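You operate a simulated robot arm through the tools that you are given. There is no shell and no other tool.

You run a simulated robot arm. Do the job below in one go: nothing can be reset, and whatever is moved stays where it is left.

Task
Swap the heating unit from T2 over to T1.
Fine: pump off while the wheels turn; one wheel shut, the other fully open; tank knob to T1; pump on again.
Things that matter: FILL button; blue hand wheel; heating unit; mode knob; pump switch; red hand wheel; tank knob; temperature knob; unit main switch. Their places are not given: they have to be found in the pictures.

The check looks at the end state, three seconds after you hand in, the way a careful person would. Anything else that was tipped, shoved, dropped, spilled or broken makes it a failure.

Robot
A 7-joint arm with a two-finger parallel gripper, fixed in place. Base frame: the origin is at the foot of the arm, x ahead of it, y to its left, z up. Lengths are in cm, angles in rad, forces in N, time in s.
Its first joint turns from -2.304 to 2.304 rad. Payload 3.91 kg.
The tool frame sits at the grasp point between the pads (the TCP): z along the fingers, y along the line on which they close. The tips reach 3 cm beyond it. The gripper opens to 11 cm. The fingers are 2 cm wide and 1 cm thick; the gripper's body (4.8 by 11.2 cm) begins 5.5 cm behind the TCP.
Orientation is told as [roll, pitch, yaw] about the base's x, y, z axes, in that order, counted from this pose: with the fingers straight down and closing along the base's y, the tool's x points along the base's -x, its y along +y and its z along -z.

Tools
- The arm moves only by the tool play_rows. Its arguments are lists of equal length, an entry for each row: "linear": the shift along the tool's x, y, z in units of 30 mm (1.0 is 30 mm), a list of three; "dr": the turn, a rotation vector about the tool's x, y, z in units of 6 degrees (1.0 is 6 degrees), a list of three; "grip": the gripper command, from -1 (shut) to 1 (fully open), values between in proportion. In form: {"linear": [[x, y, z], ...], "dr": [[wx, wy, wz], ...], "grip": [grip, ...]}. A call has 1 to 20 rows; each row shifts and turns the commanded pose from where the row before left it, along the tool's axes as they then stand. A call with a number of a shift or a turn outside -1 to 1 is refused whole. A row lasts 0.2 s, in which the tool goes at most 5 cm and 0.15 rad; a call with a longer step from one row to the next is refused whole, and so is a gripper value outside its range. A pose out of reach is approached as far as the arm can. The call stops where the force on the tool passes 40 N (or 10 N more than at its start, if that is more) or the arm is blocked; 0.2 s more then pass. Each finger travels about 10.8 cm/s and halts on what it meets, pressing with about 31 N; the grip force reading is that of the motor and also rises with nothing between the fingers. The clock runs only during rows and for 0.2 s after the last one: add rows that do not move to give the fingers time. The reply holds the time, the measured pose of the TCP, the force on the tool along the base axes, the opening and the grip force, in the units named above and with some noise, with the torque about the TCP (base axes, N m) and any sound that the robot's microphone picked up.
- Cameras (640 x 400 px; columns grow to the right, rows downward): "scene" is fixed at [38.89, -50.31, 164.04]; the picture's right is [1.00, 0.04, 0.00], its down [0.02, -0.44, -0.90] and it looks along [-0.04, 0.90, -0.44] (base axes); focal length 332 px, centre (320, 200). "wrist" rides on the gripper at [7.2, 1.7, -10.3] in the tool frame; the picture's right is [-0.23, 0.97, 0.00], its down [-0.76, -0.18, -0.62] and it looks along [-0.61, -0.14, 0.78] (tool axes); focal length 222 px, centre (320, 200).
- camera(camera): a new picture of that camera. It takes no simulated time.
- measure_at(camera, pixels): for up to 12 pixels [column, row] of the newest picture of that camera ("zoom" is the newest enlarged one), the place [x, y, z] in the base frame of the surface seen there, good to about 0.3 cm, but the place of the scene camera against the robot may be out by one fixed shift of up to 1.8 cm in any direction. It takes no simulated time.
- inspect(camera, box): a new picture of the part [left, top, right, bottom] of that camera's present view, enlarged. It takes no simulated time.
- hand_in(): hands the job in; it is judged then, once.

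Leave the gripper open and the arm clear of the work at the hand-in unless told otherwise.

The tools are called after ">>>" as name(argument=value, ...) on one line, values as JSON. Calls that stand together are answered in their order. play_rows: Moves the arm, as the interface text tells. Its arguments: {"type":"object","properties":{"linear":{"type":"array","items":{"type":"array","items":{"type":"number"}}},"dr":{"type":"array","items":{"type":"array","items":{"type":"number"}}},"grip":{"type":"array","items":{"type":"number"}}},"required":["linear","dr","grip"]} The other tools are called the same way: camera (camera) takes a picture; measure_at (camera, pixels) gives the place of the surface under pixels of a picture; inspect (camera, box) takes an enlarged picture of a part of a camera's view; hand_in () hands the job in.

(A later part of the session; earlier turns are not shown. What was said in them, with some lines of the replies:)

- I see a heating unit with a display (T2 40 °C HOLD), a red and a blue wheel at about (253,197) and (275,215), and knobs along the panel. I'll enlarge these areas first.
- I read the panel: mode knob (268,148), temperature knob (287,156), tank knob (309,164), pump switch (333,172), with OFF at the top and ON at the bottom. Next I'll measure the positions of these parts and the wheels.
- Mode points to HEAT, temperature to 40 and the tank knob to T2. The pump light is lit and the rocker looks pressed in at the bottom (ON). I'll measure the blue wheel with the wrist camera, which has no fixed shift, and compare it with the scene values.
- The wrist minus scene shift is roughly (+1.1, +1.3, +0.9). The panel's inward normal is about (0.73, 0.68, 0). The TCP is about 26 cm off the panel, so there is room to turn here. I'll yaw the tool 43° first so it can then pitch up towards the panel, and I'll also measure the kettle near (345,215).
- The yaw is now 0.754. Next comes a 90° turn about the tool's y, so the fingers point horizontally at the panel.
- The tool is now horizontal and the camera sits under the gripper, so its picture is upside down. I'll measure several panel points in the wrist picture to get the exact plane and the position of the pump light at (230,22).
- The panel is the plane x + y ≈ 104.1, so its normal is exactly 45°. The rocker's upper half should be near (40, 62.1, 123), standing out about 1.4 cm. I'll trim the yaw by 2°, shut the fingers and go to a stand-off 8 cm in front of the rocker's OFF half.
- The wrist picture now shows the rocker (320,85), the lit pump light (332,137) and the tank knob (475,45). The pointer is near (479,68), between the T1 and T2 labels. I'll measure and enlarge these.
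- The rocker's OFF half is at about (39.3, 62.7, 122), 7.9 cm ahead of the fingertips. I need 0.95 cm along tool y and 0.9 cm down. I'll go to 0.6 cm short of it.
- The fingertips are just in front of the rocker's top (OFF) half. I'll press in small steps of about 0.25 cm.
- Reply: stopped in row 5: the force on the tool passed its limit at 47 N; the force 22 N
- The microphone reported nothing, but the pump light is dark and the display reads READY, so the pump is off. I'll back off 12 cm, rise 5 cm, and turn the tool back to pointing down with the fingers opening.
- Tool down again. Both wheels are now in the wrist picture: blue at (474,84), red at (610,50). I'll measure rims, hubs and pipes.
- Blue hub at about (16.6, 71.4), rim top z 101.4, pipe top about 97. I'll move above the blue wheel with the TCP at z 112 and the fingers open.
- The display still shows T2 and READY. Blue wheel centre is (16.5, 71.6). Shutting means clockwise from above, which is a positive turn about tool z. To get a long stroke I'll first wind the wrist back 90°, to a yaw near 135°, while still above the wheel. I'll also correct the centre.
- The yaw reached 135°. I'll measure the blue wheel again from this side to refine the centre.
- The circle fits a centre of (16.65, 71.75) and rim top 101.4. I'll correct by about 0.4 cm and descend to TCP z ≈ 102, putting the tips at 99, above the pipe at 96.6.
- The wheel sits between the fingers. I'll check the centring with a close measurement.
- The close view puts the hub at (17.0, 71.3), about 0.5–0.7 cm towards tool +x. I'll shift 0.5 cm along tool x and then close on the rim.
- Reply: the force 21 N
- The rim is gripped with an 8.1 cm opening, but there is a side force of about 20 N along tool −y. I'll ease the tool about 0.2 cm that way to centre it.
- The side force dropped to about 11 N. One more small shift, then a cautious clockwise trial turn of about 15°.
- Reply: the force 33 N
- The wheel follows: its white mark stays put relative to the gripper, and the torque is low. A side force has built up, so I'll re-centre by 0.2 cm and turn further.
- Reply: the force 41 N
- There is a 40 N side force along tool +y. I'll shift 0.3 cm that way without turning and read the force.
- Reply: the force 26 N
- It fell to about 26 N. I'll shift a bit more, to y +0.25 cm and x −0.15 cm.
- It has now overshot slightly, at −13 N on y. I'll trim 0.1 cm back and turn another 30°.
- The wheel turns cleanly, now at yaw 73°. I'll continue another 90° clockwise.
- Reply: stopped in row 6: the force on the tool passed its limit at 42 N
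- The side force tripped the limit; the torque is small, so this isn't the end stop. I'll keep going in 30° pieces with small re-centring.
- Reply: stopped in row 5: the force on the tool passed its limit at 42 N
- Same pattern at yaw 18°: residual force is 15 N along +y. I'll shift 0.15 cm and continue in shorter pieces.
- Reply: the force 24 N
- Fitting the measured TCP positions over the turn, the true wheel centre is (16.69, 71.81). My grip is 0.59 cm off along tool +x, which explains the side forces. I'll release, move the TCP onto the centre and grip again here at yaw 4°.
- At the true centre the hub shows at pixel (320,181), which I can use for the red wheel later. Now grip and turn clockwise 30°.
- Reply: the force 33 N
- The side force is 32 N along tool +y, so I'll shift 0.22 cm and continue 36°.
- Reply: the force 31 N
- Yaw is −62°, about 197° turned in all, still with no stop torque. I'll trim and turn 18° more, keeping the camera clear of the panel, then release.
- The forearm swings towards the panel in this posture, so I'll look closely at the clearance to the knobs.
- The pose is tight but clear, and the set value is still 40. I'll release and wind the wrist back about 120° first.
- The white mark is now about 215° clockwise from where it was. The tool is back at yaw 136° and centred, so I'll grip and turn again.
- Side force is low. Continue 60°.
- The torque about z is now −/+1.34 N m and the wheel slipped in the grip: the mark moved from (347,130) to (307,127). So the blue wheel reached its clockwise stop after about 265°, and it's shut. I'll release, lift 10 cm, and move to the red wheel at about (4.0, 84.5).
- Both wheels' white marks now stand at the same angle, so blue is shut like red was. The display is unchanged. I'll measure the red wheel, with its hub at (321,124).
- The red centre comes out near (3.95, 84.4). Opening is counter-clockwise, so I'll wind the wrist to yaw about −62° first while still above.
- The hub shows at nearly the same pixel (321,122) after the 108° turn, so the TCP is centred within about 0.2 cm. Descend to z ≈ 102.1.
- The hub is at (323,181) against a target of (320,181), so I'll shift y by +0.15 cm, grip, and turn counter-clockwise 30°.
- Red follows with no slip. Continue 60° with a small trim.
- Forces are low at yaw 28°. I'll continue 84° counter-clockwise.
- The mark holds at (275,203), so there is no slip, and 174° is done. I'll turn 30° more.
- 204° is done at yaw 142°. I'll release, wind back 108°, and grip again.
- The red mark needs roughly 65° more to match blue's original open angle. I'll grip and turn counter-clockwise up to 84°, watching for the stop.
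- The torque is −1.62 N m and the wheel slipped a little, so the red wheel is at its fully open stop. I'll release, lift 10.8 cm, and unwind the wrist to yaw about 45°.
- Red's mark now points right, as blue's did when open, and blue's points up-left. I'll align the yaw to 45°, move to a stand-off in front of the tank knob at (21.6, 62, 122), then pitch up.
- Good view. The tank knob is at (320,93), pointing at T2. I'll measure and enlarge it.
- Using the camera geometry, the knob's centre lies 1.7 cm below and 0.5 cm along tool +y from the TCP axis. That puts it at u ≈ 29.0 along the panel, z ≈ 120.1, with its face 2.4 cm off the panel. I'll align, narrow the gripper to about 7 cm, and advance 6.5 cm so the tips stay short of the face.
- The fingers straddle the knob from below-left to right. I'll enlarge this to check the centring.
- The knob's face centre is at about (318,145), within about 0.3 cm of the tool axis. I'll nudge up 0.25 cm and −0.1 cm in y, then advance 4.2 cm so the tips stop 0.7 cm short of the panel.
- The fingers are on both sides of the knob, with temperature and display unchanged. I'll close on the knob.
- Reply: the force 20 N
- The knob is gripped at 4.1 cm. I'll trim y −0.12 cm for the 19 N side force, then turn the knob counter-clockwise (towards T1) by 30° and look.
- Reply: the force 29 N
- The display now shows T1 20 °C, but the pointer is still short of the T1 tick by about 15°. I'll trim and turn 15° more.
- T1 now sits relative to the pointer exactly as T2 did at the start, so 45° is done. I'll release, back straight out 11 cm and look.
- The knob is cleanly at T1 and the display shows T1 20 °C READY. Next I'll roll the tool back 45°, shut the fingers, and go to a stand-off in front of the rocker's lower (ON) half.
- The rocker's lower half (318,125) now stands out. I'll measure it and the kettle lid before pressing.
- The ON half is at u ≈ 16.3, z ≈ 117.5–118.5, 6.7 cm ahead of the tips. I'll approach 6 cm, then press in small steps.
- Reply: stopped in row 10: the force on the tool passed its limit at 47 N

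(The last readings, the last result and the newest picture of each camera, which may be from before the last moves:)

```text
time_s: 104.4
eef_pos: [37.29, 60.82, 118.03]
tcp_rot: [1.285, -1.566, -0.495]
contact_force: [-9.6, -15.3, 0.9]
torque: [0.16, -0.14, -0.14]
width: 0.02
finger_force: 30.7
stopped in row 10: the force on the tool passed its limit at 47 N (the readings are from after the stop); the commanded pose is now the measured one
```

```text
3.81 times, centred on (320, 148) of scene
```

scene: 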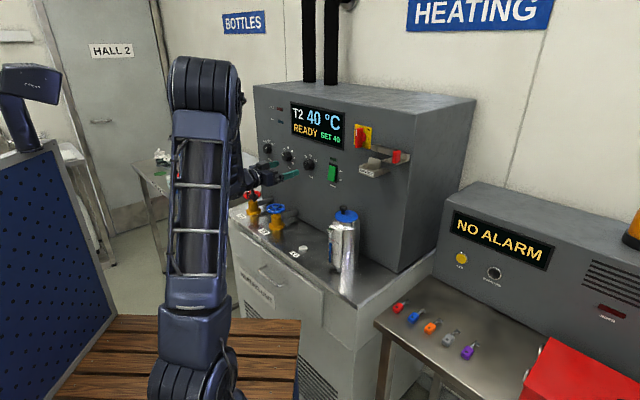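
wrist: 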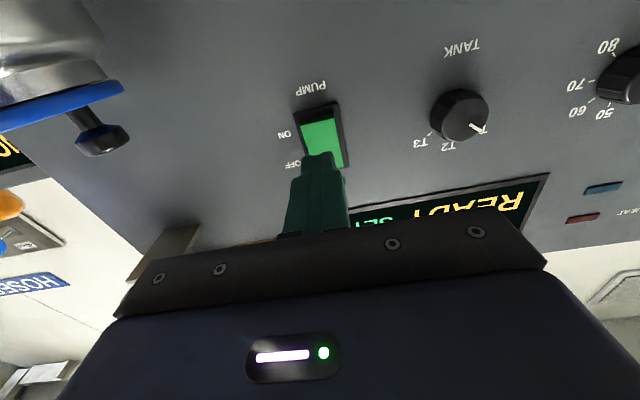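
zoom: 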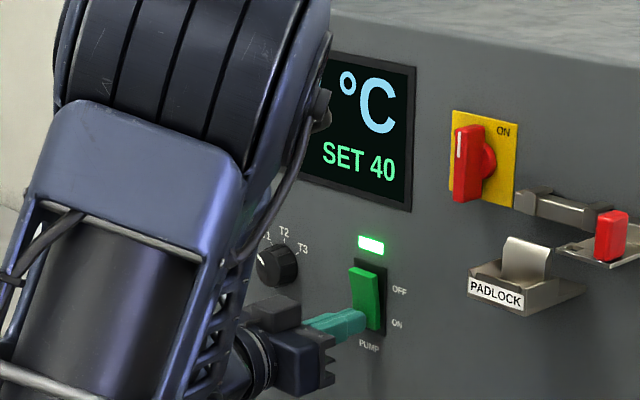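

The pump light is on again. I'll back straight out 14 cm, open the gripper away from the panel, and look.

>>> play_rows(linear=[[0, 0, -0.4], [0, 0, -0.8], [0, 0, -0.9], [0, 0, -0.9], [0, 0, -0.9], [0, 0, -0.9], [-0.6, 0.5, 0], [-0.6, 0.5, 0], [-0.6, 0.5, 0], [0, 0, 0], [0, 0, 0], [0, 0, 0]], dr=[[0, 0, 0], [0, 0, 0], [0, 0, 0], [0, 0, 0], [0, 0, 0], [0, 0, 0], [0, 0, 0], [0, 0, 0], [0, 0, 0], [0, 0, 0], [0, 0, 0], [0, 0, 0]], grip=[-1, -1, -1, -1, -1, -1, 1, 1, 1, 1, 1, 1])

>>> camera(camera="scene")

>>> inspect(camera="scene", box=[240, 90, 400, 200])

>>> inspect(camera="scene", box=[225, 170, 375, 270])

```text
time_s: 107.0
eef_pos: [23.97, 53.91, 123.38]
tcp_rot: [1.294, -1.564, -0.504]
contact_force: [0.0, -0.3, 0.2]
torque: [0.01, 0.01, 0.0]
width: 11.01
finger_force: 0.2
```

```text
taken
```

scene: 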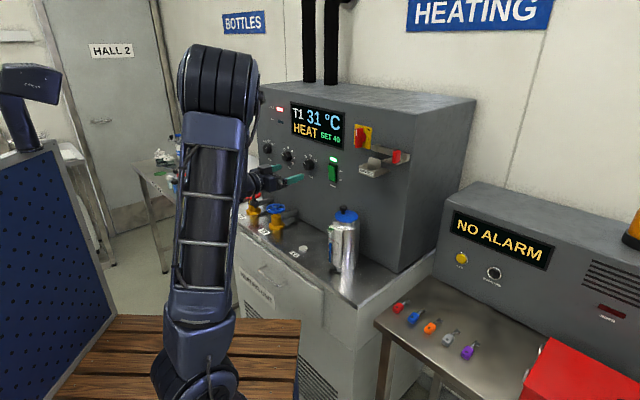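

```text
3.64 times, centred on (320, 145) of scene
```

zoom: 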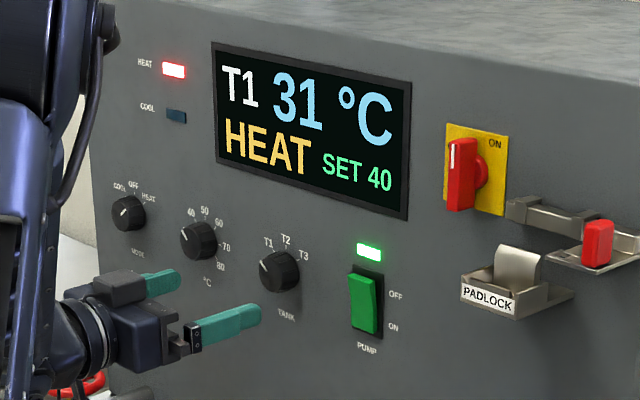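

```text
4.00 times, centred on (300, 220) of scene
```

zoom: 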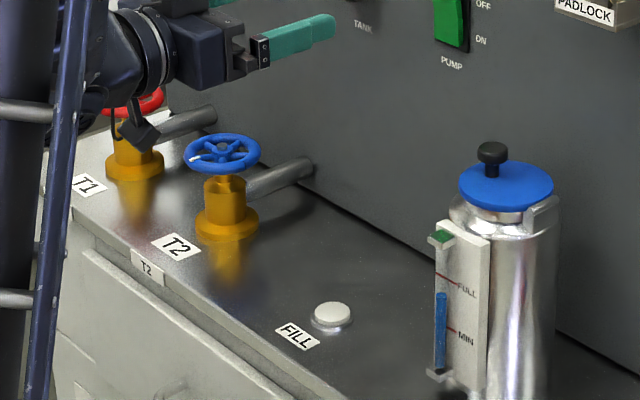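

T1 is heating (31 °C, set 40), the pump is on and there's no alarm. I'll draw the arm further back and up, then check once more.

>>> play_rows(linear=[[-0.6, 0, -0.5], [-0.6, 0, -0.5], [-0.6, 0, -0.5], [-0.6, 0, -0.5], [-0.6, 0, -0.5], [0, 0, 0], [0, 0, 0], [0, 0, 0], [0, 0, 0], [0, 0, 0], [0, 0, 0], [0, 0, 0], [0, 0, 0], [0, 0, 0], [0, 0, 0]], dr=[[0, 0, 0], [0, 0, 0], [0, 0, 0], [0, 0, 0], [0, 0, 0], [0, 0, 0], [0, 0, 0], [0, 0, 0], [0, 0, 0], [0, 0, 0], [0, 0, 0], [0, 0, 0], [0, 0, 0], [0, 0, 0], [0, 0, 0]], grip=[1, 1, 1, 1, 1, 1, 1, 1, 1, 1, 1, 1, 1, 1, 1])

>>> camera(camera="scene")

>>> inspect(camera="scene", box=[230, 90, 390, 250])

```text
time_s: 110.2
eef_pos: [18.92, 48.63, 132.36]
tcp_rot: [1.297, -1.566, -0.508]
contact_force: [0.7, -0.1, -0.4]
torque: [0.03, 0.04, 0.0]
width: 10.99
finger_force: 0.1
```

```text
taken
```

scene: 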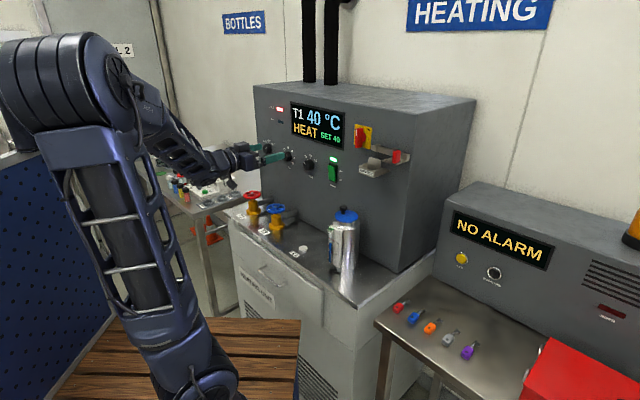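

```text
2.50 times, centred on (310, 170) of scene
```

zoom: 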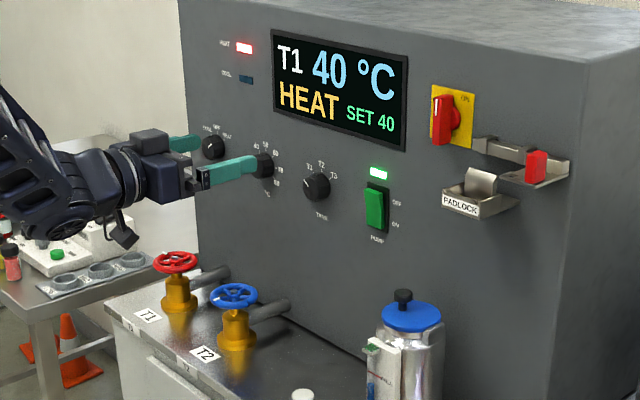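

T1 is up to 40 °C and all is well on the unit. The elbow has swung left, in front of the blue console at (30,85), so I'll reverse the last shift to bring it back and check that nothing there was touched.

>>> play_rows(linear=[[0.6, 0, 0.5], [0.6, 0, 0.5], [0.6, 0, 0.5], [0.6, 0, 0.5], [0.6, 0, 0.5], [0, 0, 0], [0, 0, 0], [0, 0, 0], [0, 0, 0]], dr=[[0, 0, 0], [0, 0, 0], [0, 0, 0], [0, 0, 0], [0, 0, 0], [0, 0, 0], [0, 0, 0], [0, 0, 0], [0, 0, 0]], grip=[1, 1, 1, 1, 1, 1, 1, 1, 1])

>>> camera(camera="scene")

```text
time_s: 112.2
eef_pos: [24.02, 53.96, 123.48]
tcp_rot: [1.303, -1.566, -0.511]
contact_force: [-0.2, 0.2, 0.2]
torque: [0.01, 0.0, 0.0]
width: 11.01
finger_force: 0.1
```

```text
taken
```

scene: 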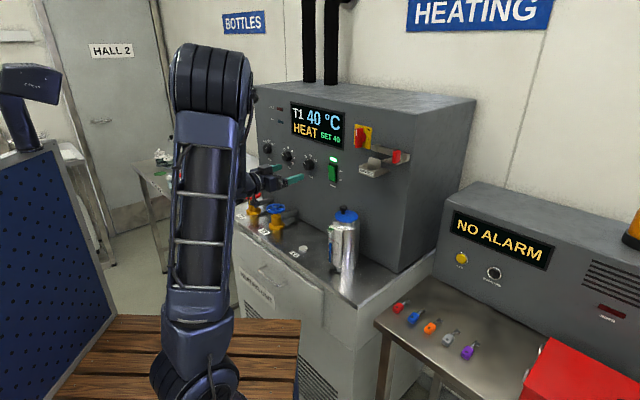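

The console stands at the same pixels as at the start, so it wasn't touched. The arm is about 15 cm clear of the panel with the gripper open. I'll wait a couple of seconds and check the display and wheels a last time.

>>> play_rows(linear=[[0, 0, 0], [0, 0, 0], [0, 0, 0], [0, 0, 0], [0, 0, 0], [0, 0, 0], [0, 0, 0], [0, 0, 0], [0, 0, 0], [0, 0, 0], [0, 0, 0], [0, 0, 0], [0, 0, 0], [0, 0, 0], [0, 0, 0]], dr=[[0, 0, 0], [0, 0, 0], [0, 0, 0], [0, 0, 0], [0, 0, 0], [0, 0, 0], [0, 0, 0], [0, 0, 0], [0, 0, 0], [0, 0, 0], [0, 0, 0], [0, 0, 0], [0, 0, 0], [0, 0, 0], [0, 0, 0]], grip=[1, 1, 1, 1, 1, 1, 1, 1, 1, 1, 1, 1, 1, 1, 1])

>>> inspect(camera="scene", box=[240, 90, 400, 200])

>>> inspect(camera="scene", box=[225, 170, 375, 270])

>>> camera(camera="scene")

```text
time_s: 115.4
eef_pos: [24.09, 53.97, 123.48]
tcp_rot: [1.298, -1.565, -0.505]
contact_force: [-0.2, -0.2, 0.8]
torque: [0.0, -0.01, 0.0]
width: 10.99
finger_force: 0.0
```

```text
3.64 times, centred on (320, 145) of scene
```

zoom: 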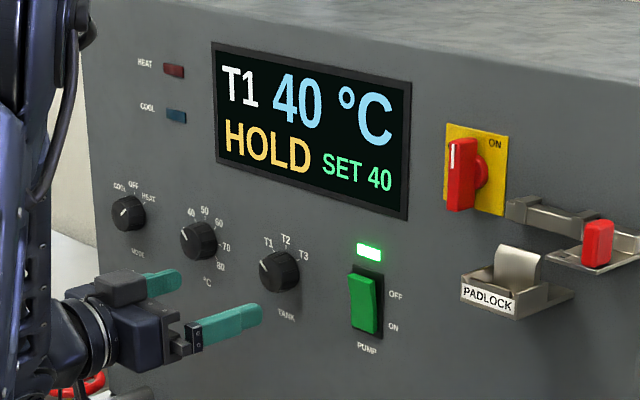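

```text
4.00 times, centred on (300, 220) of scene
```

zoom: 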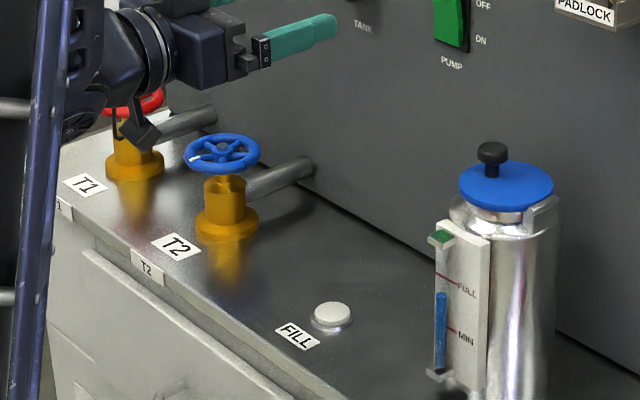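

```text
taken
```

scene: 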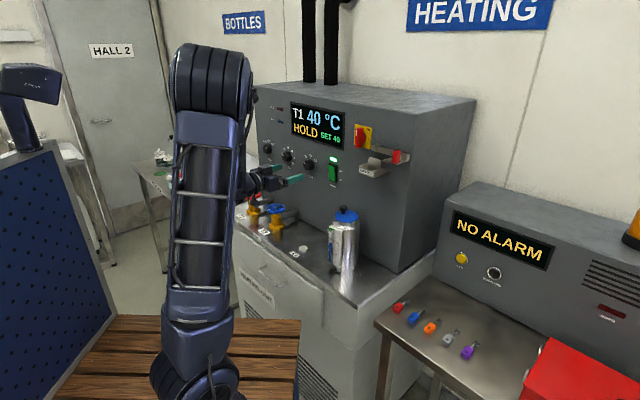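

The display reads T1, 40 °C, HOLD, SET 40. The pump is on, blue (T2) is shut, red (T1) is fully open, the level is between MIN and FULL, and there's no alarm. The gripper is open and clear, so I'm handing in.

>>> hand_in()

```text
The job is handed in.
```

The heating unit now runs on T1, and I've handed the job in. The hand-in reply gave no verdict.

- **Pump:** I switched it off before touching the wheels and back on at the end. Its light is lit.
- **Wheels:** I turned the blue wheel (T2) clockwise to its stop, so it is shut. The red wheel (T1) went counter-clockwise to its stop, so it is fully open. Both slipped in the gripper at the end of their travel, which is how I knew they had reached it.
- **Tank knob:** It points at T1.
- **Last check before hand-in:** The display read T1, 40 °C, HOLD, SET 40, and the alarm panel showed no alarm. The liquid level was between MIN and FULL. The mode and temperature knobs, main switch and FILL button were as I found them.

While I was backing the arm off, its elbow swung in front of the blue console on the left. I brought it back, and in the picture the console stood where it was at the start.

The arm is about 15 cm clear of the panel with the gripper open.
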